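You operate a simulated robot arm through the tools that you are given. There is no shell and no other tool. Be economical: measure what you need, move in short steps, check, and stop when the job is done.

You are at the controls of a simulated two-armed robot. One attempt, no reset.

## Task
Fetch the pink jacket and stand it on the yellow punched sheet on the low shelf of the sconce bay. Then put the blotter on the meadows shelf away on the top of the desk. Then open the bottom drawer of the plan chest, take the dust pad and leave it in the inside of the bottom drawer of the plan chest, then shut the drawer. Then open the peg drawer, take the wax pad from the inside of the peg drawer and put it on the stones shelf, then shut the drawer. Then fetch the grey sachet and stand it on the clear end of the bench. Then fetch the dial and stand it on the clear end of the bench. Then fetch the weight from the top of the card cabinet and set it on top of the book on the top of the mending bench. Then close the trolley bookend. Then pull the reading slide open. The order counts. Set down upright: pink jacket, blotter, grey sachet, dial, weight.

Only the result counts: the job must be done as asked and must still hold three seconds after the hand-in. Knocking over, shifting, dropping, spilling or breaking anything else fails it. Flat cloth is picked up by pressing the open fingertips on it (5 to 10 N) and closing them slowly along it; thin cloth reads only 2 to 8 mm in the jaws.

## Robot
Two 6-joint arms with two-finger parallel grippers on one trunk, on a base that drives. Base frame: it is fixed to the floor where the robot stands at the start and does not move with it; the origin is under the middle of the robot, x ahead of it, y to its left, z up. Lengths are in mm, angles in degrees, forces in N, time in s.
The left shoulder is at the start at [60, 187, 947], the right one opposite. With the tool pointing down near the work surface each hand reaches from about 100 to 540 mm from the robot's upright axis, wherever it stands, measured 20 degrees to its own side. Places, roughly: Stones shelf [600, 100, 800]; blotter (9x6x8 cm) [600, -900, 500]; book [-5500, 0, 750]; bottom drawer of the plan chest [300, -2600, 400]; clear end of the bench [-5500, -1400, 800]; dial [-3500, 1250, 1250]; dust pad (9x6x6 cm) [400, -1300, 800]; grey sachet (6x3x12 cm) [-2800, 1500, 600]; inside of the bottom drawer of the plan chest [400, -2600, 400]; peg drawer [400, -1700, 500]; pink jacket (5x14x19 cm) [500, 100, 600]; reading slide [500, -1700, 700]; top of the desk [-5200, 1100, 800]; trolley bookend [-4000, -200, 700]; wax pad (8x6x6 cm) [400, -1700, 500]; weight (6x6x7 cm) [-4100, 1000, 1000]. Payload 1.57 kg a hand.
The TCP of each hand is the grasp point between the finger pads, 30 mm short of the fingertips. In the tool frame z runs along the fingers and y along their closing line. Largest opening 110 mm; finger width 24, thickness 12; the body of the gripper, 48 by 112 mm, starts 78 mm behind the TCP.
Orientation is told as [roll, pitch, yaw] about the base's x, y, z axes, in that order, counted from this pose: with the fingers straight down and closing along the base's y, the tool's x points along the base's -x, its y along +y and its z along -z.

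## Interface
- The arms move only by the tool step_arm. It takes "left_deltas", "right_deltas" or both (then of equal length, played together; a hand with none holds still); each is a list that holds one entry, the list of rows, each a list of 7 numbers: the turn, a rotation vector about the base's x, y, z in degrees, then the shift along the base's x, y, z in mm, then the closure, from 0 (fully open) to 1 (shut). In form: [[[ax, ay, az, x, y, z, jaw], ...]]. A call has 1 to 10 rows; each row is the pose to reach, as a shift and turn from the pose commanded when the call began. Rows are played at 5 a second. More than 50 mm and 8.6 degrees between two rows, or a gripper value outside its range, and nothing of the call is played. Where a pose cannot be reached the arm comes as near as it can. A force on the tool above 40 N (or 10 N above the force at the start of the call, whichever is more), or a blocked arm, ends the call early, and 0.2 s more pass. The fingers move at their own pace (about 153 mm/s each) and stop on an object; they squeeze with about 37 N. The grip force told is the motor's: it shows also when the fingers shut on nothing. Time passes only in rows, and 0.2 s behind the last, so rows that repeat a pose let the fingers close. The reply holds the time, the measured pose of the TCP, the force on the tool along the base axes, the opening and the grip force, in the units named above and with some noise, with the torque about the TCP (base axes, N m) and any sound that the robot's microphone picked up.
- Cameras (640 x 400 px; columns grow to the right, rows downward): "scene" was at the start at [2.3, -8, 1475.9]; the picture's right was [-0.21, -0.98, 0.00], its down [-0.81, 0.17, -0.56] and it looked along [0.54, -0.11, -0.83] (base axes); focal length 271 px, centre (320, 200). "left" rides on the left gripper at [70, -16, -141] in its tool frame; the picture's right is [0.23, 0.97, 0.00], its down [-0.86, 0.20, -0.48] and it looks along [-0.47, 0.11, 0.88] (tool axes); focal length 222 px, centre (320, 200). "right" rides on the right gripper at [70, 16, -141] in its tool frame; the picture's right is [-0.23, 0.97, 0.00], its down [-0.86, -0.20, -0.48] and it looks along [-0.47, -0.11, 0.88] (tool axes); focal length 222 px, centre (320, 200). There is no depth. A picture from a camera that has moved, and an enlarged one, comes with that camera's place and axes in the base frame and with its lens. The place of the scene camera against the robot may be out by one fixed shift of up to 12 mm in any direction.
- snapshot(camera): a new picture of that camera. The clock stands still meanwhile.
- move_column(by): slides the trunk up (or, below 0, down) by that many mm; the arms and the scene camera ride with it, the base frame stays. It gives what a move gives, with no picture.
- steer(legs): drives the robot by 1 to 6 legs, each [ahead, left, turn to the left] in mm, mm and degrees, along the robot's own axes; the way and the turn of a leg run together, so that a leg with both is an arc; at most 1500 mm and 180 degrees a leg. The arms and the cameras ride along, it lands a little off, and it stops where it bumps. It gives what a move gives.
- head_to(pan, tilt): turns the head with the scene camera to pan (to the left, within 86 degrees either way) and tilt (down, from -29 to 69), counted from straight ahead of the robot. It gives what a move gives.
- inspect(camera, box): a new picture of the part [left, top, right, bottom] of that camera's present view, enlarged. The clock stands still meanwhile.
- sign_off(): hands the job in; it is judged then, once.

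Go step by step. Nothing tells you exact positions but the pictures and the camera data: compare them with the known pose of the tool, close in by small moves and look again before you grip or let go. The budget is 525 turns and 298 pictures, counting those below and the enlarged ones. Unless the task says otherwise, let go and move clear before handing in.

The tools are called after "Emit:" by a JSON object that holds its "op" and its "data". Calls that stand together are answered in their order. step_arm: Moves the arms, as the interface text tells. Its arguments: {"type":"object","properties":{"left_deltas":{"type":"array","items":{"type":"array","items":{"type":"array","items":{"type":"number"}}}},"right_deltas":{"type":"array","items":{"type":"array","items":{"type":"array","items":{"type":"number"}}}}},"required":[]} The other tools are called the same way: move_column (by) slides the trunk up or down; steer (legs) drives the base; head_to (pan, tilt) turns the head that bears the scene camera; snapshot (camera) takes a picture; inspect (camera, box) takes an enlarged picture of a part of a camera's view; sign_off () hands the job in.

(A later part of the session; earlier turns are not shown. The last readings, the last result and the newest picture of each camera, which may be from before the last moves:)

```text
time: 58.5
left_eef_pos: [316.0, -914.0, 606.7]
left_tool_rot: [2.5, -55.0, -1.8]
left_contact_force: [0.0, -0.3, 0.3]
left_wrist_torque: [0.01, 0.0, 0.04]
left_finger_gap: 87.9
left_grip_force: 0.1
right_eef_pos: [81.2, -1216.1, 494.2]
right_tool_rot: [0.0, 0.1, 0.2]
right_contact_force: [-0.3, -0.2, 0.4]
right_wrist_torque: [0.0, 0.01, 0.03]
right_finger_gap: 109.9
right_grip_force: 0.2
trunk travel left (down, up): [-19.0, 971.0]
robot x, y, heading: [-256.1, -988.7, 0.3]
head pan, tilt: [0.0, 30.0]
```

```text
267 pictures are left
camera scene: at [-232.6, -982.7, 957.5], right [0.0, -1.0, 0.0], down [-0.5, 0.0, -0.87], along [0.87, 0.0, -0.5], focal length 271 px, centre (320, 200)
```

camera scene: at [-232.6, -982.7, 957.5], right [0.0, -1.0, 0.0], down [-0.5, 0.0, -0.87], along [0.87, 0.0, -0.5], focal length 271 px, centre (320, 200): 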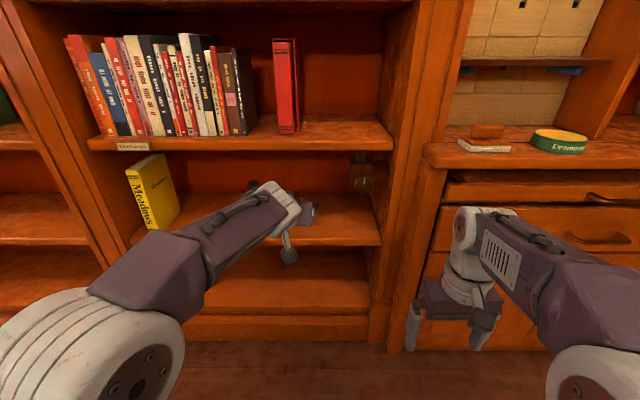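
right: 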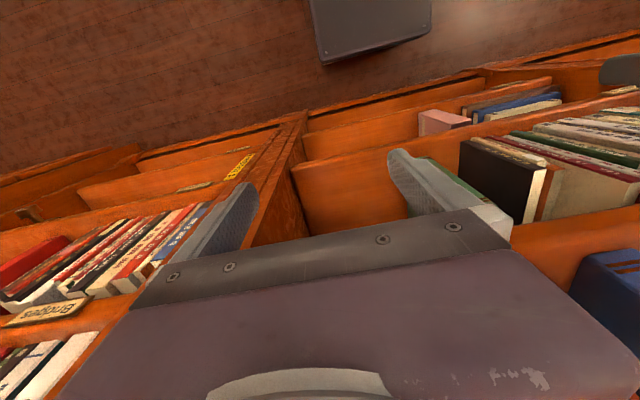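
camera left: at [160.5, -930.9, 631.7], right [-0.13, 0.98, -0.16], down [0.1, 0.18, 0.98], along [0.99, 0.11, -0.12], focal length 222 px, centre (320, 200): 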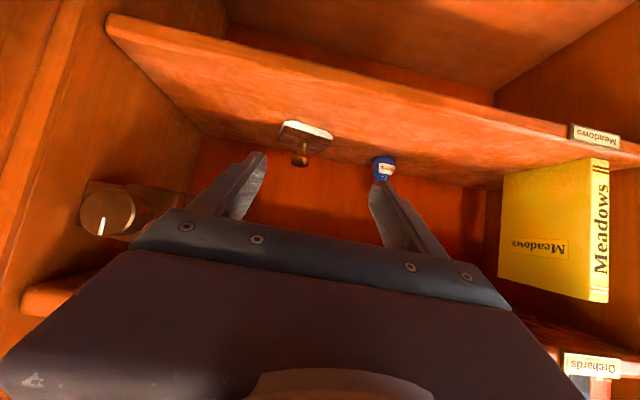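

Knob estimated near [575,-932,510]. Approach closer, then re-measure.

Emit:
{"op": "step_arm", "data": {"left_deltas": [[[0, 0, 0, 0, -18, -15, 0.4], [0, 0, 0, 0, -18, -30, 0.4]]]}}

Emit:
{"op": "steer", "data": {"legs": [[150, 0, 0]]}}

Emit:
{"op": "snapshot", "data": {"camera": "left"}}

```text
time: 59.1
left_eef_pos: [316.9, -930.7, 577.5]
left_tool_rot: [2.3, -55.0, -1.8]
left_contact_force: [0.3, -0.1, 0.1]
left_wrist_torque: [0.01, -0.01, 0.02]
left_finger_gap: 66.1
left_grip_force: 0.0
right_eef_pos: [80.9, -1216.3, 493.5]
right_tool_rot: [0.0, -0.1, 0.3]
right_contact_force: [0.5, -0.2, 0.3]
right_wrist_torque: [0.02, 0.0, -0.05]
right_finger_gap: 110.1
right_grip_force: 0.0
trunk travel left (down, up): [-19.0, 971.0]
robot x, y, heading: [-255.3, -991.4, 0.2]
head pan, tilt: [0.0, 30.0]
```

```text
time: 60.5
left_eef_pos: [468.9, -930.9, 576.7]
left_tool_rot: [2.4, -55.0, -1.7]
left_contact_force: [0.1, -0.4, -0.9]
left_wrist_torque: [0.0, 0.02, 0.01]
left_finger_gap: 66.1
left_grip_force: 0.0
right_eef_pos: [233.0, -1215.7, 493.8]
right_tool_rot: [0.0, 0.0, 0.3]
right_contact_force: [0.9, -0.9, -0.4]
right_wrist_torque: [0.01, 0.02, 0.01]
right_finger_gap: 110.0
right_grip_force: 0.0
trunk travel left (down, up): [-19.0, 971.0]
robot x, y, heading: [-104.4, -988.6, 0.2]
head pan, tilt: [0.0, 30.0]
```

```text
266 pictures are left
camera left: at [311.8, -946.5, 601.5], right [-0.13, 0.98, -0.16], down [0.1, 0.18, 0.98], along [0.99, 0.12, -0.12], focal length 222 px, centre (320, 200)
```

left: 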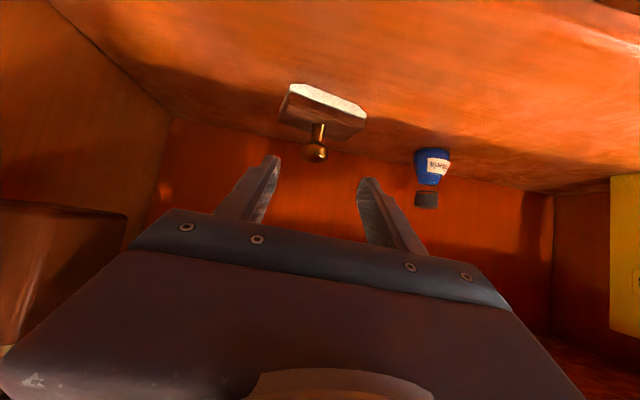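

Knob ≈[570,-931,512]. Drive 55 mm in, lower, and look before closing.

Emit:
{"op": "steer", "data": {"legs": [[55, 0, 0]]}}

Emit:
{"op": "step_arm", "data": {"left_deltas": [[[0, 0, 0, 5, 0, -15, 0.4], [0, 0, 0, 10, 0, -30, 0.4], [0, 0, 0, 15, 0, -40, 0.4]]]}}

Emit:
{"op": "snapshot", "data": {"camera": "left"}}

Emit:
{"op": "inspect", "data": {"camera": "scene", "box": [200, 110, 440, 260]}}

```text
time: 61.5
left_eef_pos: [508.0, -930.5, 580.3]
left_tool_rot: [2.3, -55.4, -1.7]
left_contact_force: [0.4, -0.2, -0.5]
left_wrist_torque: [0.01, -0.01, 0.04]
left_finger_gap: 66.2
left_grip_force: 0.1
right_eef_pos: [266.5, -1214.1, 494.8]
right_tool_rot: [0.0, 0.5, 0.1]
right_contact_force: [-0.1, 0.4, 0.8]
right_wrist_torque: [-0.02, -0.01, 0.01]
right_finger_gap: 109.9
right_grip_force: 0.1
trunk travel left (down, up): [-19.0, 971.0]
robot x, y, heading: [-57.9, -986.2, 0.2]
head pan, tilt: [0.0, 30.0]
stopped in leg 1: the robot was blocked; the commanded pose is now the measured one
```

```text
time: 62.3
left_eef_pos: [526.0, -930.9, 541.6]
left_tool_rot: [2.3, -55.6, -1.9]
left_contact_force: [0.4, 0.9, 0.5]
left_wrist_torque: [0.04, 0.02, -0.01]
left_finger_gap: 65.9
left_grip_force: 0.0
right_eef_pos: [268.0, -1214.2, 495.7]
right_tool_rot: [0.1, 0.5, 0.1]
right_contact_force: [0.1, -0.3, 0.6]
right_wrist_torque: [0.0, 0.0, 0.01]
right_finger_gap: 110.0
right_grip_force: 0.1
trunk travel left (down, up): [-19.0, 971.0]
robot x, y, heading: [-58.4, -990.6, -0.2]
head pan, tilt: [0.0, 30.0]
```

```text
265 pictures are left
camera left: at [370.3, -947.5, 564.8], right [-0.13, 0.98, -0.17], down [0.09, 0.18, 0.98], along [0.99, 0.11, -0.11], focal length 222 px, centre (320, 200)
```

left: 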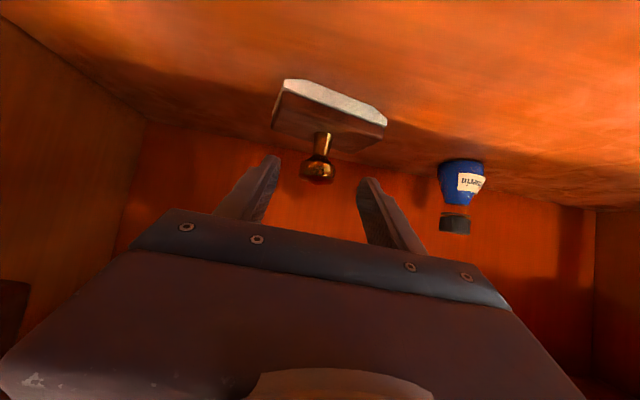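

```text
2.67 times, centred on (320, 185) of scene
camera zoom: at [-42.8, -979.8, 957.7], right [0.0, -1.0, 0.0], down [-0.49, 0.0, -0.87], along [0.87, 0.0, -0.49], focal length 723 px, centre (320, 240)
```

zoom: 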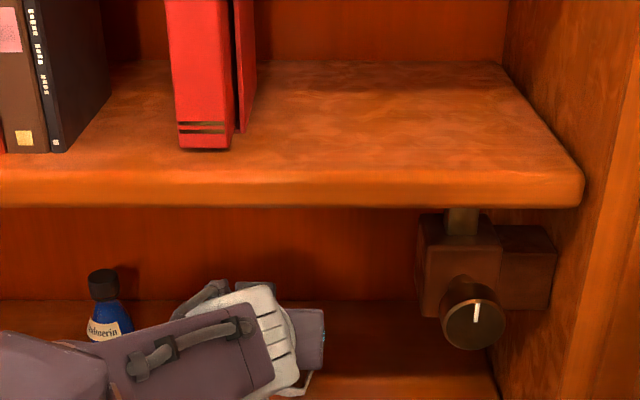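

Bumped something with the base (likely right hand near the chest), but hand is free. Knob ≈[565,-933,517]; move along the tool axis to straddle it.

Emit:
{"op": "step_arm", "data": {"left_deltas": [[[0, 0, 0, 9, -2, -6, 0.4], [0, 0, 0, 18, -2, -11, 0.4], [0, 0, 0, 27, -2, -16, 0.4]]]}}

Emit:
{"op": "snapshot", "data": {"camera": "left"}}

```text
time: 63.1
left_eef_pos: [552.1, -931.6, 527.1]
left_tool_rot: [2.2, -55.5, -1.8]
left_contact_force: [0.7, 0.2, 1.1]
left_wrist_torque: [0.03, 0.0, 0.0]
left_finger_gap: 66.2
left_grip_force: 0.0
right_eef_pos: [266.4, -1212.5, 493.2]
right_tool_rot: [0.2, 0.5, 0.1]
right_contact_force: [1.0, 0.3, 0.7]
right_wrist_torque: [0.0, -0.01, 0.0]
right_finger_gap: 109.9
right_grip_force: 0.0
trunk travel left (down, up): [-19.0, 971.0]
robot x, y, heading: [-60.0, -986.7, 0.4]
head pan, tilt: [0.0, 30.0]
```

```text
263 pictures are left
camera left: at [396.1, -948.6, 550.0], right [-0.13, 0.98, -0.17], down [0.09, 0.18, 0.98], along [0.99, 0.11, -0.11], focal length 222 px, centre (320, 200)
```

left: 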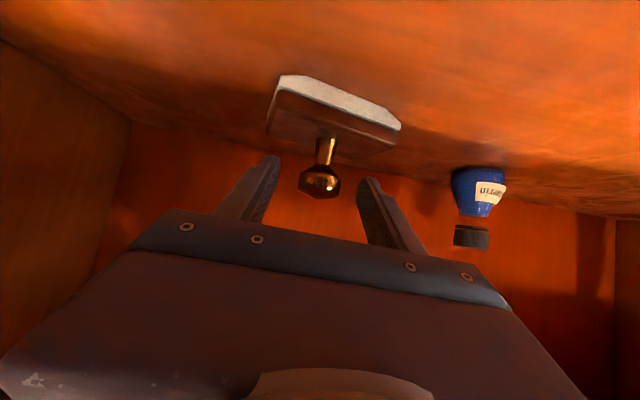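

The knob (≈32 mm wide) is between the pads. Close.

Emit:
{"op": "step_arm", "data": {"left_deltas": [[[0, 0, 0, 2, 0, -2, 0.55], [0, 0, 0, 2, 0, -2, 0.7], [0, 0, 0, 2, 0, -2, 0.85], [0, 0, 0, 2, 0, -2, 0.85]]]}}

Emit:
{"op": "snapshot", "data": {"camera": "left"}}

```text
time: 64.1
left_eef_pos: [553.9, -931.8, 524.1]
left_tool_rot: [2.2, -55.5, -1.8]
left_contact_force: [-0.1, -0.8, 1.7]
left_wrist_torque: [-0.14, -0.04, 0.02]
left_finger_gap: 30.7
left_grip_force: 37.1
right_eef_pos: [267.4, -1213.2, 494.2]
right_tool_rot: [0.0, 0.5, 0.2]
right_contact_force: [0.1, 0.7, 0.3]
right_wrist_torque: [0.01, 0.01, 0.02]
right_finger_gap: 110.0
right_grip_force: 0.0
trunk travel left (down, up): [-19.0, 971.0]
robot x, y, heading: [-60.9, -986.6, 0.2]
head pan, tilt: [0.0, 30.0]
```

```text
262 pictures are left
camera left: at [397.9, -948.6, 547.9], right [-0.13, 0.98, -0.17], down [0.09, 0.18, 0.98], along [0.99, 0.11, -0.11], focal length 222 px, centre (320, 200)
```

left: 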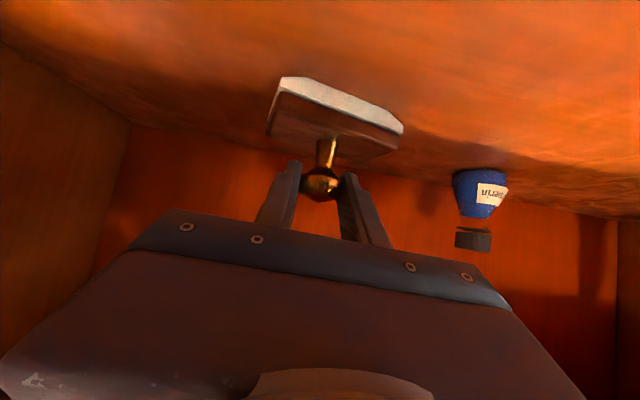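

Knob gripped. Lift and back out.

Emit:
{"op": "step_arm", "data": {"left_deltas": [[[0, 0, 0, 0, 0, 12, 0.85], [0, 0, 0, 0, 0, 25, 0.85], [0, 0, 0, 0, 0, 40, 0.85]]]}}

Emit:
{"op": "snapshot", "data": {"camera": "left"}}

Emit:
{"op": "steer", "data": {"legs": [[-400, 0, 0]]}}

Emit:
{"op": "snapshot", "data": {"camera": "left"}}

```text
time: 64.9
left_eef_pos: [552.8, -931.0, 562.6]
left_tool_rot: [2.2, -55.4, -1.8]
left_contact_force: [-0.3, -0.6, -1.7]
left_wrist_torque: [-0.01, 0.01, 0.01]
left_finger_gap: 31.0
left_grip_force: 36.7
right_eef_pos: [266.6, -1214.0, 494.0]
right_tool_rot: [0.1, 0.5, 0.1]
right_contact_force: [-0.9, -0.6, 0.6]
right_wrist_torque: [-0.02, 0.01, 0.0]
right_finger_gap: 110.1
right_grip_force: 0.0
trunk travel left (down, up): [-19.0, 971.0]
robot x, y, heading: [-58.9, -992.7, 0.2]
head pan, tilt: [0.0, 30.0]
```

```text
261 pictures are left
camera left: at [397.1, -947.5, 586.6], right [-0.13, 0.98, -0.17], down [0.09, 0.18, 0.98], along [0.99, 0.11, -0.11], focal length 222 px, centre (320, 200)
```

left: 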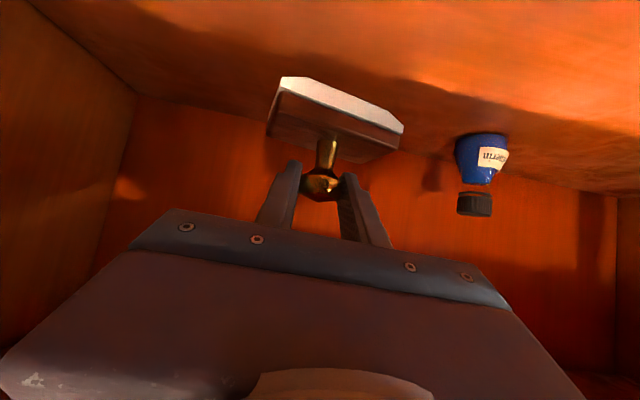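

```text
time: 67.3
left_eef_pos: [160.5, -933.0, 558.6]
left_tool_rot: [2.2, -55.0, -1.9]
left_contact_force: [0.1, 0.3, -1.6]
left_wrist_torque: [0.01, 0.01, 0.04]
left_finger_gap: 31.0
left_grip_force: 36.8
right_eef_pos: [-124.9, -1214.4, 490.7]
right_tool_rot: [0.2, 1.0, 0.2]
right_contact_force: [-0.4, -0.1, 0.1]
right_wrist_torque: [0.01, 0.02, 0.0]
right_finger_gap: 109.9
right_grip_force: 0.1
trunk travel left (down, up): [-19.0, 971.0]
robot x, y, heading: [-451.7, -990.0, 0.0]
head pan, tilt: [0.0, 30.0]
```

```text
260 pictures are left
camera left: at [5.9, -948.9, 582.6], right [-0.13, 0.98, -0.16], down [0.1, 0.18, 0.98], along [0.99, 0.11, -0.12], focal length 222 px, centre (320, 200)
```

left: 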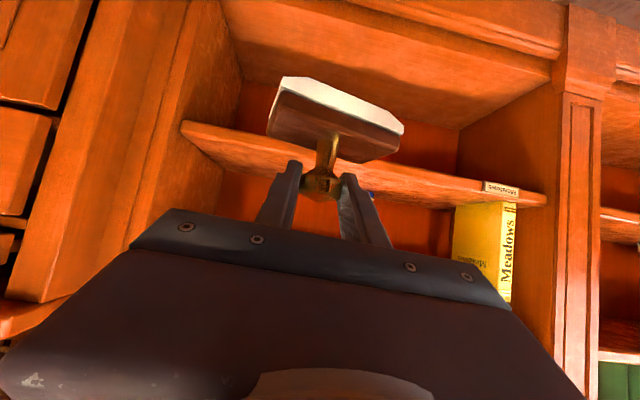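

Secure. Raise the trunk, back off and turn around to see the room.

Emit:
{"op": "move_column", "data": {"by": 420}}

Emit:
{"op": "steer", "data": {"legs": [[-250, 300, 0], [0, 0, 90]]}}

Emit:
{"op": "head_to", "data": {"pan": 60, "tilt": 10}}

Emit:
{"op": "snapshot", "data": {"camera": "scene"}}

Emit:
{"op": "head_to", "data": {"pan": 0, "tilt": 10}}

Emit:
{"op": "snapshot", "data": {"camera": "scene"}}

```text
refused: 420 is not a number from -400 to 400
```

```text
time: 73.2
left_eef_pos: [-668.4, -73.3, 557.1]
left_tool_rot: [3.5, -54.9, 78.8]
left_contact_force: [0.2, -0.2, -1.6]
left_wrist_torque: [-0.02, 0.01, 0.0]
left_finger_gap: 31.3
left_grip_force: 37.4
right_eef_pos: [-433.9, -388.7, 490.0]
right_tool_rot: [0.8, 0.9, 82.9]
right_contact_force: [0.6, -0.7, 0.0]
right_wrist_torque: [0.0, 0.0, 0.0]
right_finger_gap: 110.0
right_grip_force: 0.0
trunk travel left (down, up): [-19.0, 971.0]
robot x, y, heading: [-703.3, -685.9, 82.9]
head pan, tilt: [0.0, 30.0]
stopped in leg 2: the robot was blocked; the commanded pose is now the measured one
```

```text
time: 74.5
left_eef_pos: [-668.7, -74.0, 557.0]
left_tool_rot: [3.9, -54.7, 78.8]
left_contact_force: [0.2, -0.1, -1.2]
left_wrist_torque: [-0.02, -0.04, -0.04]
left_finger_gap: 31.0
left_grip_force: 37.3
right_eef_pos: [-434.6, -387.8, 487.4]
right_tool_rot: [1.0, 0.9, 83.2]
right_contact_force: [0.6, 1.2, -0.5]
right_wrist_torque: [0.0, 0.02, 0.02]
right_finger_gap: 110.1
right_grip_force: 0.0
trunk travel left (down, up): [-19.0, 971.0]
robot x, y, heading: [-704.0, -682.4, 83.0]
head pan, tilt: [60.0, 10.0]
```

```text
259 pictures are left
camera scene: at [-781.0, -686.0, 990.8], right [0.6, 0.8, -0.01], down [0.13, -0.1, -0.99], along [-0.79, 0.59, -0.16], focal length 271 px, centre (320, 200)
```

scene: 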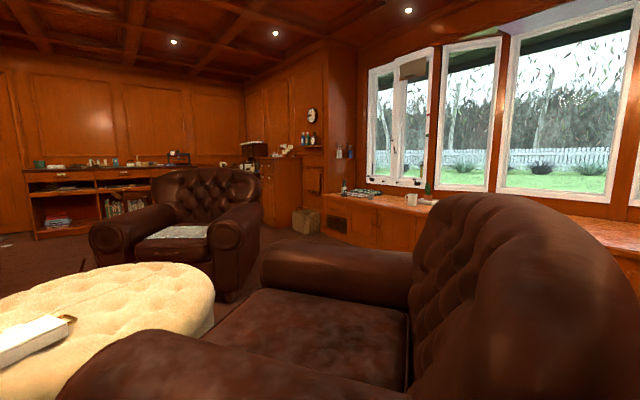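

```text
time: 75.8
left_eef_pos: [-668.5, -73.6, 556.4]
left_tool_rot: [4.0, -54.7, 78.7]
left_contact_force: [-0.2, 0.0, -0.7]
left_wrist_torque: [0.01, -0.02, 0.0]
left_finger_gap: 31.0
left_grip_force: 37.5
right_eef_pos: [-434.6, -387.6, 488.5]
right_tool_rot: [0.9, 0.9, 83.1]
right_contact_force: [0.3, 0.4, -0.2]
right_wrist_torque: [0.01, 0.0, 0.03]
right_finger_gap: 110.1
right_grip_force: 0.1
trunk travel left (down, up): [-19.0, 971.0]
robot x, y, heading: [-707.5, -684.0, 83.3]
head pan, tilt: [0.0, 10.0]
```

```text
258 pictures are left
camera scene: at [-695.8, -649.7, 989.7], right [0.99, -0.12, -0.01], down [-0.03, -0.17, -0.98], along [0.11, 0.98, -0.17], focal length 271 px, centre (320, 200)
```

scene: 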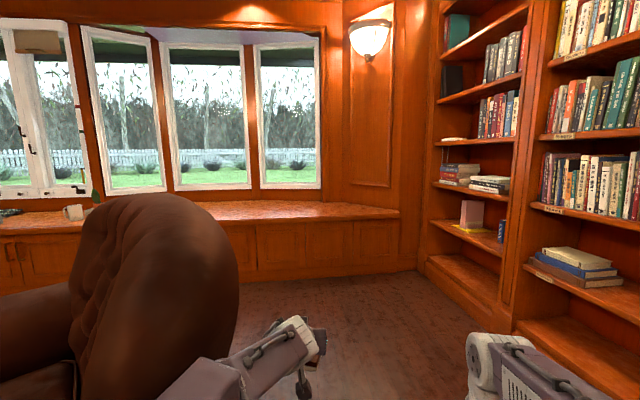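

The turn touched the armchair to my left, so I'll move away from it toward the bookcase, rise and map the room.

Emit:
{"op": "steer", "data": {"legs": [[0, -150, 0]]}}

Emit:
{"op": "move_column", "data": {"by": 400}}

Emit:
{"op": "head_to", "data": {"pan": 80, "tilt": 30}}

Emit:
{"op": "snapshot", "data": {"camera": "scene"}}

Emit:
{"op": "head_to", "data": {"pan": 30, "tilt": 30}}

Emit:
{"op": "snapshot", "data": {"camera": "scene"}}

```text
time: 77.2
left_eef_pos: [-527.3, -88.7, 554.0]
left_tool_rot: [2.5, -54.7, 80.2]
left_contact_force: [-0.8, 0.3, -0.5]
left_wrist_torque: [-0.03, -0.06, 0.02]
left_finger_gap: 31.1
left_grip_force: 37.0
right_eef_pos: [-288.5, -403.4, 490.6]
right_tool_rot: [0.2, 1.0, 83.3]
right_contact_force: [-0.3, 0.1, -0.3]
right_wrist_torque: [-0.01, -0.03, -0.01]
right_finger_gap: 110.0
right_grip_force: 0.0
trunk travel left (down, up): [-19.0, 971.0]
robot x, y, heading: [-551.5, -706.0, 83.3]
head pan, tilt: [0.0, 10.0]
```

```text
time: 81.0
left_eef_pos: [-526.4, -88.9, 954.9]
left_tool_rot: [2.4, -54.7, 80.2]
left_contact_force: [-0.3, 0.0, -1.9]
left_wrist_torque: [0.01, 0.01, 0.02]
left_finger_gap: 30.7
left_grip_force: 37.4
right_eef_pos: [-288.8, -403.8, 890.9]
right_tool_rot: [0.2, 1.0, 83.3]
right_contact_force: [-0.2, -0.8, 0.6]
right_wrist_torque: [0.04, 0.04, -0.01]
right_finger_gap: 109.9
right_grip_force: 0.0
trunk travel left (down, up): [-419.0, 571.0]
robot x, y, heading: [-552.0, -703.3, 83.3]
head pan, tilt: [0.0, 10.0]
```

```text
time: 82.5
left_eef_pos: [-527.1, -89.5, 954.7]
left_tool_rot: [2.5, -54.7, 80.2]
left_contact_force: [-0.6, 0.1, -0.8]
left_wrist_torque: [0.0, -0.03, 0.04]
left_finger_gap: 31.1
left_grip_force: 37.1
right_eef_pos: [-290.0, -403.9, 891.1]
right_tool_rot: [0.2, 0.9, 83.2]
right_contact_force: [1.1, -0.1, -0.5]
right_wrist_torque: [-0.01, -0.02, -0.02]
right_finger_gap: 110.2
right_grip_force: 0.0
trunk travel left (down, up): [-419.0, 571.0]
robot x, y, heading: [-552.6, -705.5, 83.2]
head pan, tilt: [80.0, 30.0]
```

```text
257 pictures are left
camera scene: at [-653.7, -730.9, 1357.5], right [0.29, 0.96, 0.0], down [0.48, -0.14, -0.87], along [-0.83, 0.25, -0.5], focal length 271 px, centre (320, 200)
```

scene: 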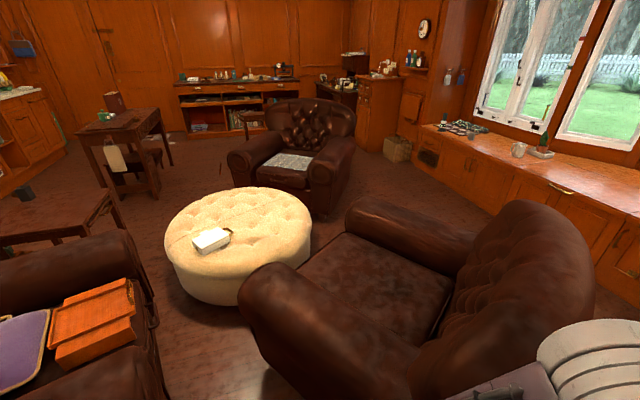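

```text
time: 83.7
left_eef_pos: [-527.0, -89.1, 955.2]
left_tool_rot: [2.6, -54.7, 80.2]
left_contact_force: [0.3, -0.2, 0.1]
left_wrist_torque: [0.0, -0.01, 0.01]
left_finger_gap: 31.0
left_grip_force: 37.2
right_eef_pos: [-289.1, -404.9, 891.3]
right_tool_rot: [0.2, 1.1, 83.3]
right_contact_force: [0.7, 0.8, -0.8]
right_wrist_torque: [0.02, 0.01, 0.01]
right_finger_gap: 110.0
right_grip_force: 0.1
trunk travel left (down, up): [-419.0, 571.0]
robot x, y, heading: [-556.2, -706.6, 83.3]
head pan, tilt: [30.0, 30.0]
```

```text
256 pictures are left
camera scene: at [-602.9, -673.9, 1357.5], right [0.92, 0.4, 0.0], down [0.2, -0.46, -0.87], along [-0.34, 0.8, -0.5], focal length 271 px, centre (320, 200)
```

scene: 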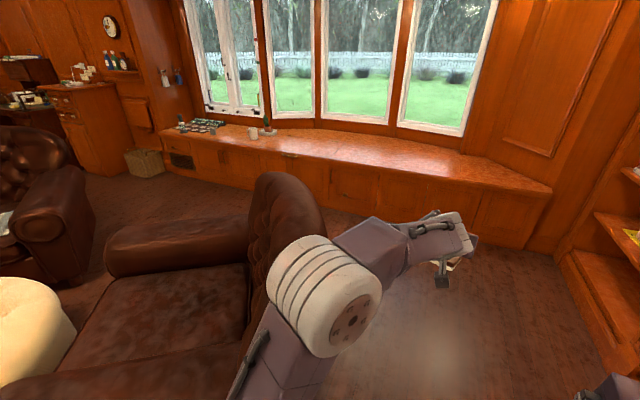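

I have a rough map: corridor along the window at y≈700. Drive north, turn west and go along it.

Emit:
{"op": "steer", "data": {"legs": [[1350, 0, 0], [0, 0, 96], [1300, 0, 0]]}}

Emit:
{"op": "head_to", "data": {"pan": 0, "tilt": 20}}

Emit:
{"op": "snapshot", "data": {"camera": "scene"}}

Emit:
{"op": "snapshot", "data": {"camera": "left"}}

```text
time: 100.6
left_eef_pos: [-2306.2, 530.6, 955.6]
left_tool_rot: [2.4, -54.7, 178.3]
left_contact_force: [-0.3, 0.4, -1.7]
left_wrist_torque: [0.0, -0.02, 0.01]
left_finger_gap: 30.9
left_grip_force: 37.0
right_eef_pos: [-2027.1, 810.0, 890.3]
right_tool_rot: [0.2, 1.0, -178.7]
right_contact_force: [-0.3, 0.8, 0.3]
right_wrist_torque: [-0.05, 0.02, 0.03]
right_finger_gap: 109.9
right_grip_force: 0.0
trunk travel left (down, up): [-419.0, 571.0]
robot x, y, heading: [-1694.7, 590.6, -178.7]
head pan, tilt: [30.0, 30.0]
```

```text
time: 101.6
left_eef_pos: [-2304.8, 531.0, 954.9]
left_tool_rot: [2.5, -54.6, 178.2]
left_contact_force: [-0.6, 0.7, -1.4]
left_wrist_torque: [0.0, -0.02, 0.01]
left_finger_gap: 30.8
left_grip_force: 37.8
right_eef_pos: [-2025.7, 809.5, 890.6]
right_tool_rot: [0.2, 1.0, -178.8]
right_contact_force: [-0.1, -0.3, -0.9]
right_wrist_torque: [0.0, -0.03, 0.0]
right_finger_gap: 109.8
right_grip_force: 0.0
trunk travel left (down, up): [-419.0, 571.0]
robot x, y, heading: [-1691.2, 590.7, -178.6]
head pan, tilt: [0.0, 20.0]
```

```text
255 pictures are left
camera scene: at [-1732.7, 596.1, 1373.5], right [-0.02, 1.0, 0.0], down [0.34, 0.01, -0.94], along [-0.94, -0.02, -0.34], focal length 271 px, centre (320, 200)
```

scene: 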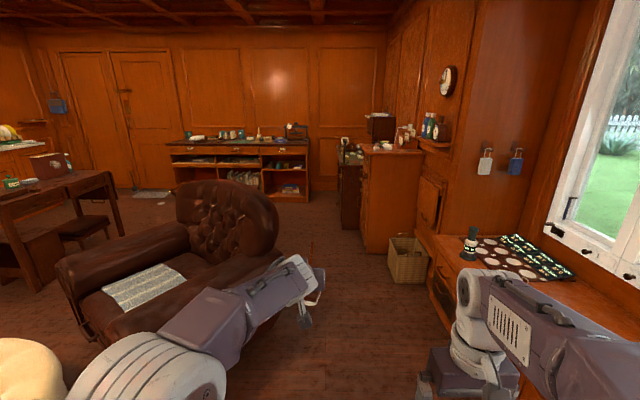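

```text
254 pictures are left
camera left: at [-2149.1, 548.5, 980.3], right [0.14, -0.98, -0.16], down [-0.1, -0.18, 0.98], along [-0.99, -0.12, -0.12], focal length 222 px, centre (320, 200)
```

left: 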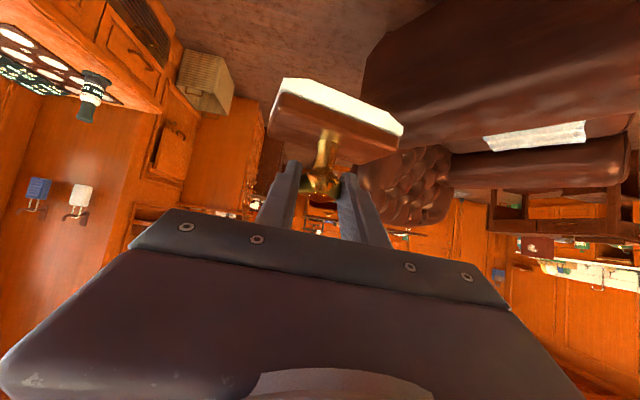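

The desk appears behind the card cabinet (dark unit). Continue west along y≈690 and look.

Emit:
{"op": "steer", "data": {"legs": [[1400, -90, 0]]}}

Emit:
{"op": "snapshot", "data": {"camera": "scene"}}

Emit:
{"op": "head_to", "data": {"pan": -40, "tilt": 25}}

Emit:
{"op": "snapshot", "data": {"camera": "scene"}}

```text
time: 108.5
left_eef_pos: [-3694.7, 597.6, 955.1]
left_tool_rot: [2.4, -54.8, 177.9]
left_contact_force: [0.6, 0.0, -1.1]
left_wrist_torque: [0.02, 0.0, -0.01]
left_finger_gap: 30.9
left_grip_force: 36.4
right_eef_pos: [-3413.3, 874.7, 890.7]
right_tool_rot: [0.3, 1.0, -179.0]
right_contact_force: [1.1, 0.2, -0.3]
right_wrist_torque: [0.01, -0.01, -0.02]
right_finger_gap: 110.0
right_grip_force: 0.2
trunk travel left (down, up): [-419.0, 571.0]
robot x, y, heading: [-3083.1, 656.6, -179.2]
head pan, tilt: [0.0, 20.0]
```

```text
253 pictures are left
camera scene: at [-3121.9, 659.4, 1373.5], right [-0.02, 1.0, 0.0], down [0.34, 0.01, -0.94], along [-0.94, -0.02, -0.34], focal length 271 px, centre (320, 200)
```

scene: 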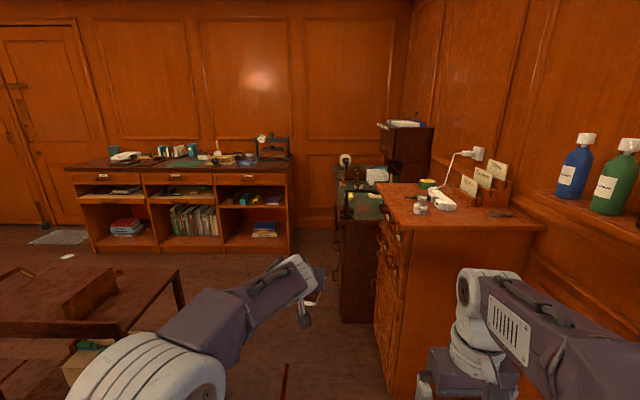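

```text
time: 109.6
left_eef_pos: [-3694.2, 598.2, 955.4]
left_tool_rot: [2.5, -54.7, 178.0]
left_contact_force: [0.0, 1.4, -2.0]
left_wrist_torque: [0.01, -0.02, -0.01]
left_finger_gap: 31.0
left_grip_force: 36.7
right_eef_pos: [-3414.4, 874.2, 890.9]
right_tool_rot: [0.3, 1.0, -179.1]
right_contact_force: [-0.3, 0.3, 0.5]
right_wrist_torque: [-0.01, 0.01, 0.0]
right_finger_gap: 110.0
right_grip_force: 0.2
trunk travel left (down, up): [-419.0, 571.0]
robot x, y, heading: [-3082.7, 651.1, -179.3]
head pan, tilt: [-40.0, 25.0]
```

```text
252 pictures are left
camera scene: at [-3100.1, 718.9, 1365.5], right [0.63, 0.78, 0.0], down [0.33, -0.27, -0.91], along [-0.7, 0.57, -0.42], focal length 271 px, centre (320, 200)
```

scene: 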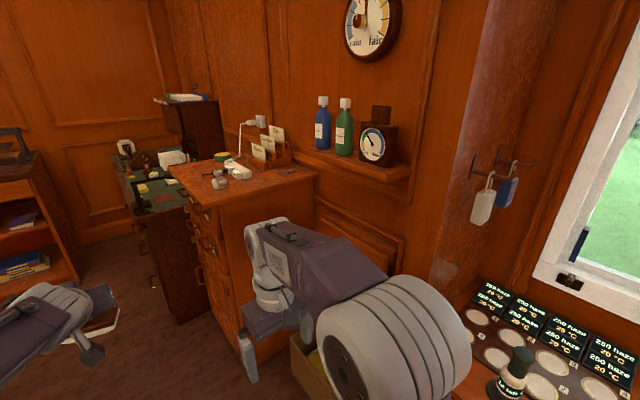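

The card cabinet, desk (green top, drawers facing −y) and trolley are located. I'll raise the hands, pass through the corridor and turn to face the desk.

Emit:
{"op": "move_column", "data": {"by": 200}}

Emit:
{"op": "head_to", "data": {"pan": 0, "tilt": 30}}

Emit:
{"op": "steer", "data": {"legs": [[0, 170, 0], [1450, 0, 0]]}}

Emit:
{"op": "snapshot", "data": {"camera": "scene"}}

Emit:
{"op": "head_to", "data": {"pan": -50, "tilt": 35}}

Emit:
{"op": "snapshot", "data": {"camera": "scene"}}

```text
time: 111.8
left_eef_pos: [-3695.2, 597.8, 1155.0]
left_tool_rot: [2.4, -54.6, 177.8]
left_contact_force: [0.4, 0.6, -0.9]
left_wrist_torque: [0.03, 0.0, -0.01]
left_finger_gap: 30.8
left_grip_force: 37.1
right_eef_pos: [-3414.3, 874.4, 1089.6]
right_tool_rot: [0.2, 1.0, -178.9]
right_contact_force: [-0.4, -0.4, -0.2]
right_wrist_torque: [0.04, 0.03, 0.0]
right_finger_gap: 109.9
right_grip_force: 0.1
trunk travel left (down, up): [-619.0, 371.0]
robot x, y, heading: [-3083.3, 653.1, -178.9]
head pan, tilt: [-40.0, 25.0]
```

```text
time: 112.8
left_eef_pos: [-3695.2, 597.3, 1154.7]
left_tool_rot: [2.6, -54.7, 177.9]
left_contact_force: [-0.3, 0.2, -0.8]
left_wrist_torque: [0.01, 0.03, -0.02]
left_finger_gap: 30.9
left_grip_force: 36.7
right_eef_pos: [-3413.1, 875.5, 1090.7]
right_tool_rot: [0.2, 1.0, -179.0]
right_contact_force: [0.8, 0.0, -0.9]
right_wrist_torque: [0.0, 0.0, 0.01]
right_finger_gap: 110.0
right_grip_force: 0.0
trunk travel left (down, up): [-619.0, 371.0]
robot x, y, heading: [-3079.2, 653.2, -179.2]
head pan, tilt: [0.0, 30.0]
```

```text
time: 114.2
left_eef_pos: [-3692.2, 457.6, 1153.6]
left_tool_rot: [2.2, -54.6, 178.5]
left_contact_force: [0.7, 0.5, -2.0]
left_wrist_torque: [0.0, -0.03, -0.02]
left_finger_gap: 31.0
left_grip_force: 37.3
right_eef_pos: [-3414.9, 736.3, 1091.3]
right_tool_rot: [-0.1, 0.9, -178.6]
right_contact_force: [0.4, -0.2, -0.5]
right_wrist_torque: [0.03, 0.02, 0.0]
right_finger_gap: 109.9
right_grip_force: 0.0
trunk travel left (down, up): [-619.0, 371.0]
robot x, y, heading: [-3084.6, 520.9, -178.6]
head pan, tilt: [0.0, 30.0]
stopped in leg 1: the robot was blocked; the commanded pose is now the measured one
```

```text
251 pictures are left
camera scene: at [-3117.7, 522.1, 1557.5], right [-0.02, 1.0, 0.0], down [0.5, 0.01, -0.87], along [-0.87, -0.02, -0.5], focal length 271 px, centre (320, 200)
```

scene: 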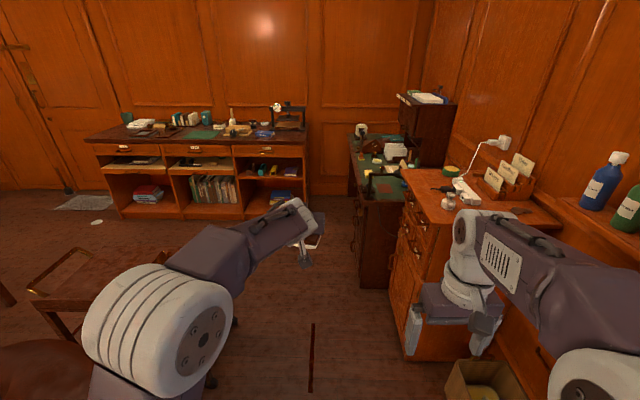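

```text
time: 115.4
left_eef_pos: [-3693.5, 460.6, 1154.8]
left_tool_rot: [2.5, -54.8, 178.1]
left_contact_force: [-0.3, 0.4, -0.8]
left_wrist_torque: [0.01, -0.03, -0.03]
left_finger_gap: 30.8
left_grip_force: 37.1
right_eef_pos: [-3415.5, 741.7, 1090.6]
right_tool_rot: [0.2, 1.1, -178.7]
right_contact_force: [0.4, -0.4, 0.4]
right_wrist_torque: [-0.03, 0.01, -0.03]
right_finger_gap: 109.9
right_grip_force: 0.2
trunk travel left (down, up): [-619.0, 371.0]
robot x, y, heading: [-3076.5, 519.7, -178.9]
head pan, tilt: [-50.0, 35.0]
```

```text
250 pictures are left
camera scene: at [-3085.9, 595.8, 1549.7], right [0.75, 0.66, 0.0], down [0.38, -0.43, -0.82], along [-0.54, 0.61, -0.57], focal length 271 px, centre (320, 200)
```

scene: 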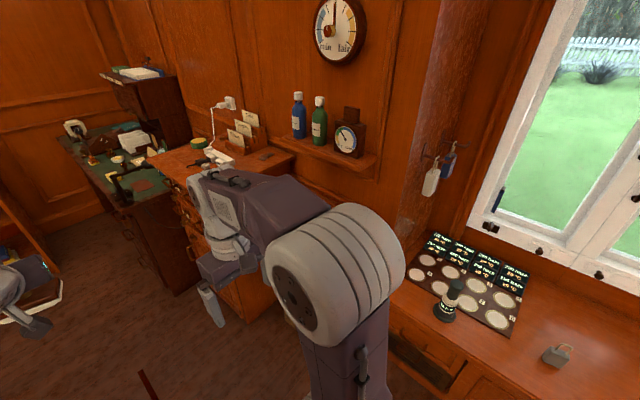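

A thin dark-red line lies on the floor in my path near [-4100,450]; let me look at it, and at the trolley.

Emit:
{"op": "head_to", "data": {"pan": 5, "tilt": 45}}

Emit:
{"op": "snapshot", "data": {"camera": "scene"}}

```text
time: 116.7
left_eef_pos: [-3693.5, 460.2, 1153.9]
left_tool_rot: [2.5, -54.7, 178.3]
left_contact_force: [-0.1, -0.5, -1.4]
left_wrist_torque: [0.02, -0.04, 0.02]
left_finger_gap: 30.7
left_grip_force: 36.7
right_eef_pos: [-3414.3, 740.9, 1091.1]
right_tool_rot: [0.2, 1.0, -178.7]
right_contact_force: [0.1, 0.4, -0.8]
right_wrist_torque: [0.0, -0.01, 0.01]
right_finger_gap: 109.8
right_grip_force: 0.1
trunk travel left (down, up): [-619.0, 371.0]
robot x, y, heading: [-3077.8, 518.1, -178.6]
head pan, tilt: [5.0, 45.0]
```

```text
249 pictures are left
camera scene: at [-3108.4, 520.6, 1534.9], right [-0.11, 0.99, 0.0], down [0.7, 0.08, -0.71], along [-0.7, -0.08, -0.71], focal length 271 px, centre (320, 200)
```

scene: 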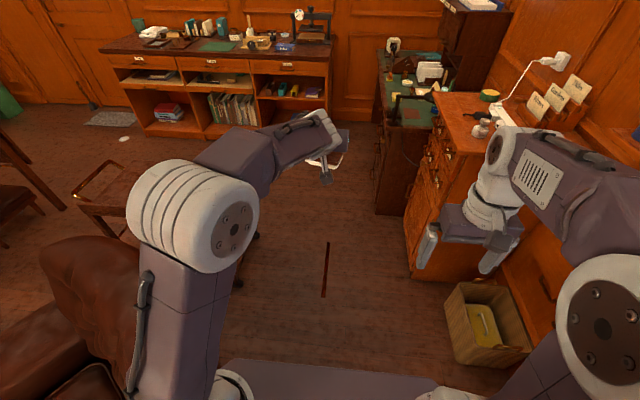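

It's flat in the floor. I'll raise the trunk so the elbows pass over the cabinet, then go through.

Emit:
{"op": "move_column", "data": {"by": 300}}

Emit:
{"op": "steer", "data": {"legs": [[0, -25, 0], [1450, 60, 0]]}}

Emit:
{"op": "head_to", "data": {"pan": -30, "tilt": 45}}

Emit:
{"op": "snapshot", "data": {"camera": "scene"}}

```text
time: 119.7
left_eef_pos: [-3693.2, 462.0, 1454.6]
left_tool_rot: [2.6, -54.6, 178.3]
left_contact_force: [0.5, -0.3, -1.4]
left_wrist_torque: [0.03, 0.01, 0.05]
left_finger_gap: 31.0
left_grip_force: 37.2
right_eef_pos: [-3413.9, 740.7, 1391.3]
right_tool_rot: [0.2, 1.0, -178.7]
right_contact_force: [-0.2, -1.0, 0.2]
right_wrist_torque: [0.01, 0.02, 0.01]
right_finger_gap: 110.0
right_grip_force: 0.0
trunk travel left (down, up): [-919.0, 71.0]
robot x, y, heading: [-3079.4, 522.7, -178.7]
head pan, tilt: [5.0, 45.0]
```

```text
time: 127.3
left_eef_pos: [-5147.1, 424.5, 1455.0]
left_tool_rot: [2.7, -54.7, 176.9]
left_contact_force: [-0.2, -0.5, -1.9]
left_wrist_torque: [-0.01, -0.02, 0.01]
left_finger_gap: 30.9
left_grip_force: 37.6
right_eef_pos: [-4861.7, 698.4, 1391.6]
right_tool_rot: [0.2, 0.9, -180.0]
right_contact_force: [-0.1, 0.2, -0.1]
right_wrist_torque: [0.01, 0.0, -0.02]
right_finger_gap: 110.0
right_grip_force: 0.1
trunk travel left (down, up): [-919.0, 71.0]
robot x, y, heading: [-4532.8, 472.5, -180.1]
head pan, tilt: [5.0, 45.0]
```

```text
time: 128.3
left_eef_pos: [-5147.8, 424.3, 1454.7]
left_tool_rot: [2.6, -54.7, 177.1]
left_contact_force: [-0.2, 0.5, -1.0]
left_wrist_torque: [0.02, -0.04, -0.01]
left_finger_gap: 31.2
left_grip_force: 36.6
right_eef_pos: [-4862.4, 697.7, 1391.2]
right_tool_rot: [0.2, 1.0, -180.0]
right_contact_force: [-0.6, -0.6, -0.1]
right_wrist_torque: [-0.03, -0.01, 0.02]
right_finger_gap: 110.0
right_grip_force: 0.1
trunk travel left (down, up): [-919.0, 71.0]
robot x, y, heading: [-4532.6, 471.4, -180.0]
head pan, tilt: [-30.0, 45.0]
```

```text
248 pictures are left
camera scene: at [-4551.4, 517.6, 1834.9], right [0.5, 0.87, 0.0], down [0.61, -0.35, -0.71], along [-0.61, 0.35, -0.71], focal length 271 px, centre (320, 200)
```

scene: 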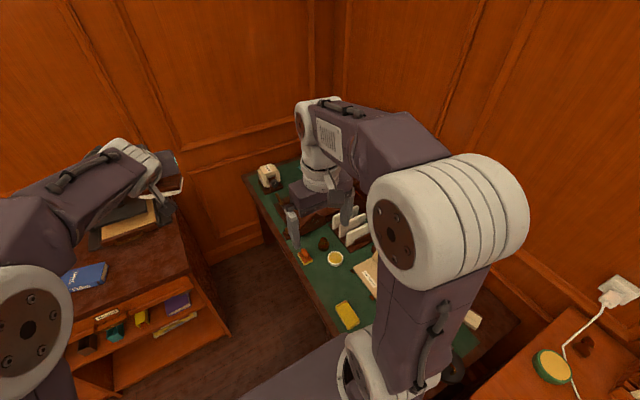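

Move south a bit and turn to face the desk (heading 90°), hands staying high.

Emit:
{"op": "steer", "data": {"legs": [[180, 320, 0], [0, 0, -90]]}}

Emit:
{"op": "head_to", "data": {"pan": 0, "tilt": 45}}

Emit:
{"op": "snapshot", "data": {"camera": "scene"}}

```text
time: 134.4
left_eef_pos: [-4762.4, 771.1, 1454.1]
left_tool_rot: [2.6, -54.8, 87.2]
left_contact_force: [-0.2, 0.0, -1.4]
left_wrist_torque: [0.0, -0.02, 0.01]
left_finger_gap: 30.7
left_grip_force: 36.9
right_eef_pos: [-4487.7, 486.1, 1390.1]
right_tool_rot: [0.2, 0.9, 90.3]
right_contact_force: [-0.5, -0.3, -0.4]
right_wrist_torque: [0.01, 0.0, -0.01]
right_finger_gap: 109.7
right_grip_force: 0.1
trunk travel left (down, up): [-919.0, 71.0]
robot x, y, heading: [-4713.3, 156.4, 90.1]
head pan, tilt: [-30.0, 45.0]
```

```text
time: 135.4
left_eef_pos: [-4762.4, 769.4, 1455.9]
left_tool_rot: [2.6, -54.7, 87.2]
left_contact_force: [-0.2, 0.2, -1.5]
left_wrist_torque: [-0.03, -0.03, -0.04]
left_finger_gap: 31.1
left_grip_force: 36.5
right_eef_pos: [-4487.6, 485.9, 1391.5]
right_tool_rot: [0.2, 1.1, 90.3]
right_contact_force: [0.9, 1.2, -0.3]
right_wrist_torque: [-0.04, -0.02, 0.0]
right_finger_gap: 109.7
right_grip_force: 0.1
trunk travel left (down, up): [-919.0, 71.0]
robot x, y, heading: [-4710.4, 155.2, 90.2]
head pan, tilt: [0.0, 45.0]
```

```text
247 pictures are left
camera scene: at [-4720.2, 183.5, 1834.9], right [1.0, 0.0, 0.0], down [0.0, -0.71, -0.71], along [0.0, 0.71, -0.71], focal length 271 px, centre (320, 200)
```

scene: 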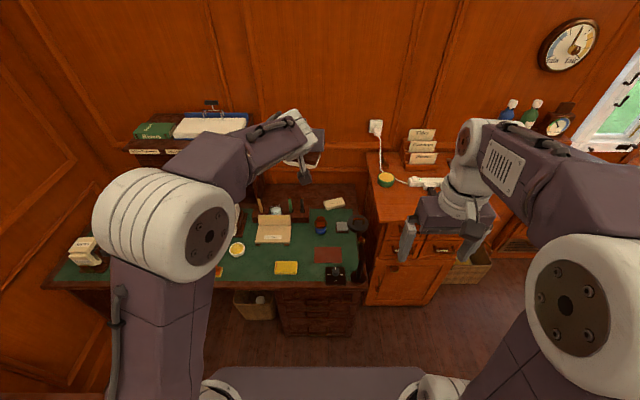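

Emit:
{"op": "inspect", "data": {"camera": "scene", "box": [200, 180, 400, 305]}}

Emit:
{"op": "steer", "data": {"legs": [[0, -250, 0]]}}

Emit:
{"op": "head_to", "data": {"pan": 35, "tilt": 40}}

Emit:
{"op": "snapshot", "data": {"camera": "scene"}}

```text
3.20 times, centred on (300, 242) of scene
camera zoom: at [-4720.2, 183.5, 1834.9], right [1.0, 0.0, 0.0], down [0.0, -0.71, -0.71], along [0.0, 0.71, -0.71], focal length 867 px, centre (384, 64)
```

zoom: 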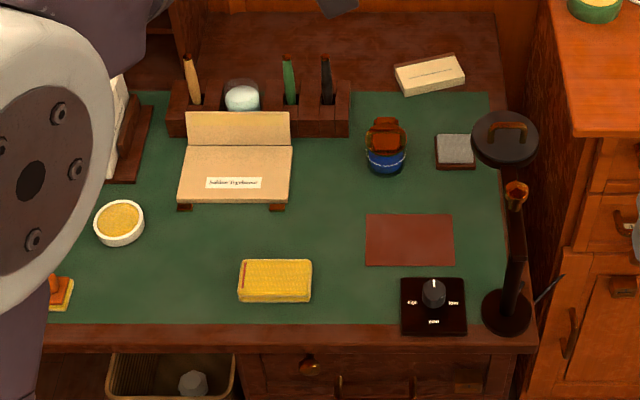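

```text
time: 137.2
left_eef_pos: [-4513.2, 769.8, 1453.9]
left_tool_rot: [2.3, -54.7, 87.2]
left_contact_force: [-0.5, 0.0, -0.7]
left_wrist_torque: [-0.04, 0.03, -0.02]
left_finger_gap: 31.0
left_grip_force: 36.8
right_eef_pos: [-4239.6, 485.5, 1391.8]
right_tool_rot: [-0.1, 1.0, 90.1]
right_contact_force: [-0.4, 0.0, 0.7]
right_wrist_torque: [0.01, -0.02, 0.0]
right_finger_gap: 109.8
right_grip_force: 0.0
trunk travel left (down, up): [-919.0, 71.0]
robot x, y, heading: [-4461.5, 154.5, 90.5]
head pan, tilt: [0.0, 45.0]
```

```text
time: 138.2
left_eef_pos: [-4508.4, 769.8, 1455.1]
left_tool_rot: [2.7, -54.8, 87.0]
left_contact_force: [-0.6, -0.7, -0.9]
left_wrist_torque: [0.0, -0.02, -0.01]
left_finger_gap: 30.7
left_grip_force: 36.8
right_eef_pos: [-4233.9, 485.7, 1391.1]
right_tool_rot: [0.1, 1.0, 90.1]
right_contact_force: [0.2, 0.6, 0.4]
right_wrist_torque: [-0.04, 0.01, -0.01]
right_finger_gap: 109.7
right_grip_force: 0.2
trunk travel left (down, up): [-919.0, 71.0]
robot x, y, heading: [-4466.0, 155.8, 90.2]
head pan, tilt: [35.0, 40.0]
```

```text
245 pictures are left
camera scene: at [-4516.3, 172.5, 1842.2], right [0.82, 0.57, 0.0], down [0.37, -0.53, -0.77], along [-0.44, 0.63, -0.64], focal length 271 px, centre (320, 200)
```

scene: 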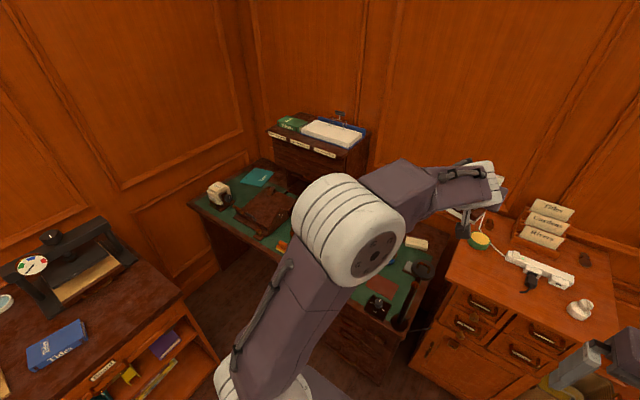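

I'll place it in the clear green patch at about [-4985, 865], between the white dish and the yellow box.

Emit:
{"op": "steer", "data": {"legs": [[83, 477, 0]]}}

Emit:
{"op": "head_to", "data": {"pan": -10, "tilt": 48}}

Emit:
{"op": "move_column", "data": {"by": -400}}

Emit:
{"op": "snapshot", "data": {"camera": "scene"}}

Emit:
{"op": "snapshot", "data": {"camera": "left"}}

```text
time: 141.1
left_eef_pos: [-4982.2, 850.5, 1454.9]
left_tool_rot: [2.7, -54.7, 87.0]
left_contact_force: [0.3, -0.5, -2.1]
left_wrist_torque: [-0.02, 0.04, 0.02]
left_finger_gap: 30.8
left_grip_force: 37.1
right_eef_pos: [-4706.1, 566.2, 1390.4]
right_tool_rot: [0.3, 0.9, 90.3]
right_contact_force: [0.1, 0.4, 0.3]
right_wrist_torque: [-0.01, 0.05, -0.01]
right_finger_gap: 109.9
right_grip_force: 0.2
trunk travel left (down, up): [-919.0, 71.0]
robot x, y, heading: [-4934.2, 239.7, 90.4]
head pan, tilt: [35.0, 40.0]
```

```text
time: 142.2
left_eef_pos: [-4983.4, 851.1, 1453.8]
left_tool_rot: [2.5, -54.8, 87.2]
left_contact_force: [-0.2, -0.9, -0.8]
left_wrist_torque: [-0.02, -0.03, -0.02]
left_finger_gap: 30.8
left_grip_force: 37.4
right_eef_pos: [-4709.6, 567.5, 1390.1]
right_tool_rot: [0.1, 1.0, 90.3]
right_contact_force: [0.4, 0.1, -0.2]
right_wrist_torque: [0.02, 0.0, 0.0]
right_finger_gap: 110.1
right_grip_force: 0.0
trunk travel left (down, up): [-919.0, 71.0]
robot x, y, heading: [-4933.2, 237.3, 90.4]
head pan, tilt: [-10.0, 48.0]
```

```text
time: 146.0
left_eef_pos: [-4982.9, 851.0, 1055.5]
left_tool_rot: [2.6, -54.6, 87.2]
left_contact_force: [-0.5, 0.3, -0.9]
left_wrist_torque: [0.01, 0.02, 0.01]
left_finger_gap: 30.9
left_grip_force: 37.5
right_eef_pos: [-4708.2, 566.9, 991.5]
right_tool_rot: [0.2, 1.0, 90.3]
right_contact_force: [-1.0, 0.8, 0.2]
right_wrist_torque: [0.01, 0.01, 0.05]
right_finger_gap: 110.1
right_grip_force: 0.0
trunk travel left (down, up): [-519.0, 471.0]
robot x, y, heading: [-4937.4, 237.0, 90.2]
head pan, tilt: [-10.0, 48.0]
```

```text
244 pictures are left
camera scene: at [-4927.9, 261.7, 1430.7], right [0.99, -0.17, 0.0], down [-0.13, -0.73, -0.67], along [0.11, 0.66, -0.74], focal length 271 px, centre (320, 200)
```

scene: 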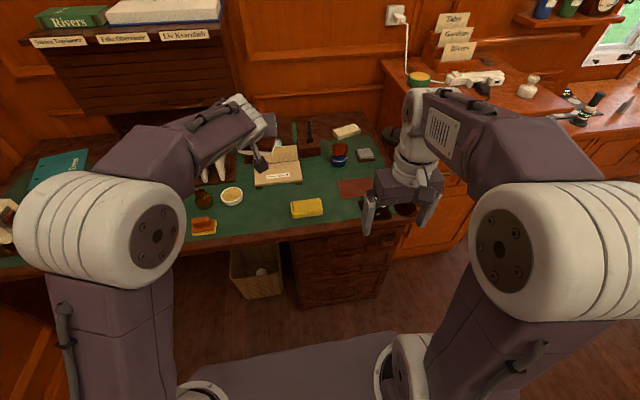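

```text
243 pictures are left
camera left: at [-4967.8, 695.7, 1080.1], right [-0.98, -0.12, -0.16], down [-0.17, 0.11, 0.98], along [-0.1, 0.99, -0.12], focal length 222 px, centre (320, 200)
```

left: 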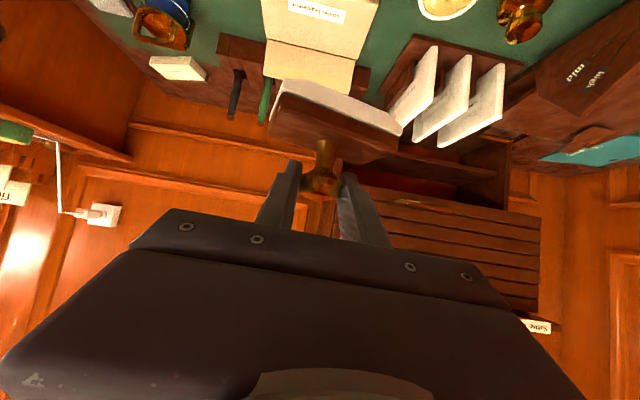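

Wrist view agrees within ~8 mm. Lower further and check.

Emit:
{"op": "move_column", "data": {"by": -160}}

Emit:
{"op": "inspect", "data": {"camera": "scene", "box": [140, 80, 380, 230]}}

Emit:
{"op": "snapshot", "data": {"camera": "left"}}

```text
time: 147.9
left_eef_pos: [-4982.9, 850.0, 895.1]
left_tool_rot: [2.6, -54.7, 87.2]
left_contact_force: [0.6, 0.3, -1.0]
left_wrist_torque: [-0.01, 0.02, 0.01]
left_finger_gap: 30.7
left_grip_force: 36.5
right_eef_pos: [-4709.7, 567.1, 829.7]
right_tool_rot: [0.2, 1.0, 90.3]
right_contact_force: [0.6, -0.7, 0.3]
right_wrist_torque: [0.01, 0.02, -0.02]
right_finger_gap: 109.9
right_grip_force: 0.0
trunk travel left (down, up): [-359.0, 631.0]
robot x, y, heading: [-4934.4, 236.4, 90.4]
head pan, tilt: [-10.0, 48.0]
```

```text
2.67 times, centred on (260, 155) of scene
camera zoom: at [-4927.9, 261.6, 1270.7], right [0.99, -0.17, 0.0], down [-0.13, -0.73, -0.67], along [0.11, 0.66, -0.74], focal length 723 px, centre (480, 320)
```

zoom: 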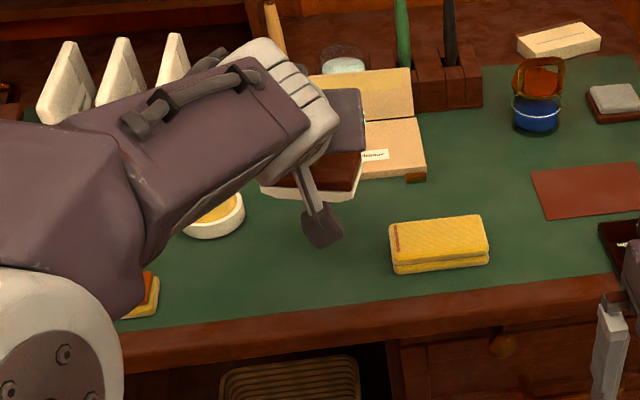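

```text
241 pictures are left
camera left: at [-4967.8, 695.6, 920.2], right [-0.98, -0.12, -0.16], down [-0.17, 0.11, 0.98], along [-0.1, 0.99, -0.12], focal length 222 px, centre (320, 200)
```

left: 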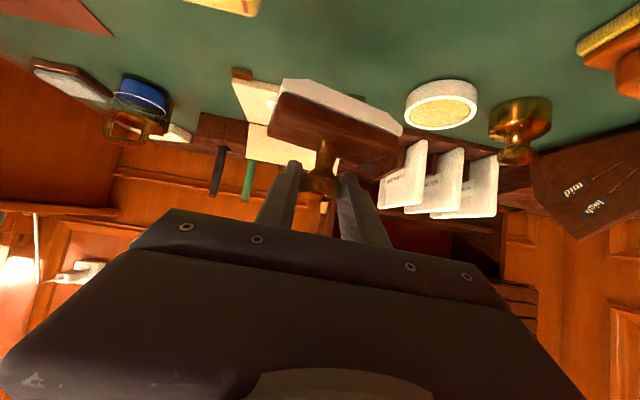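

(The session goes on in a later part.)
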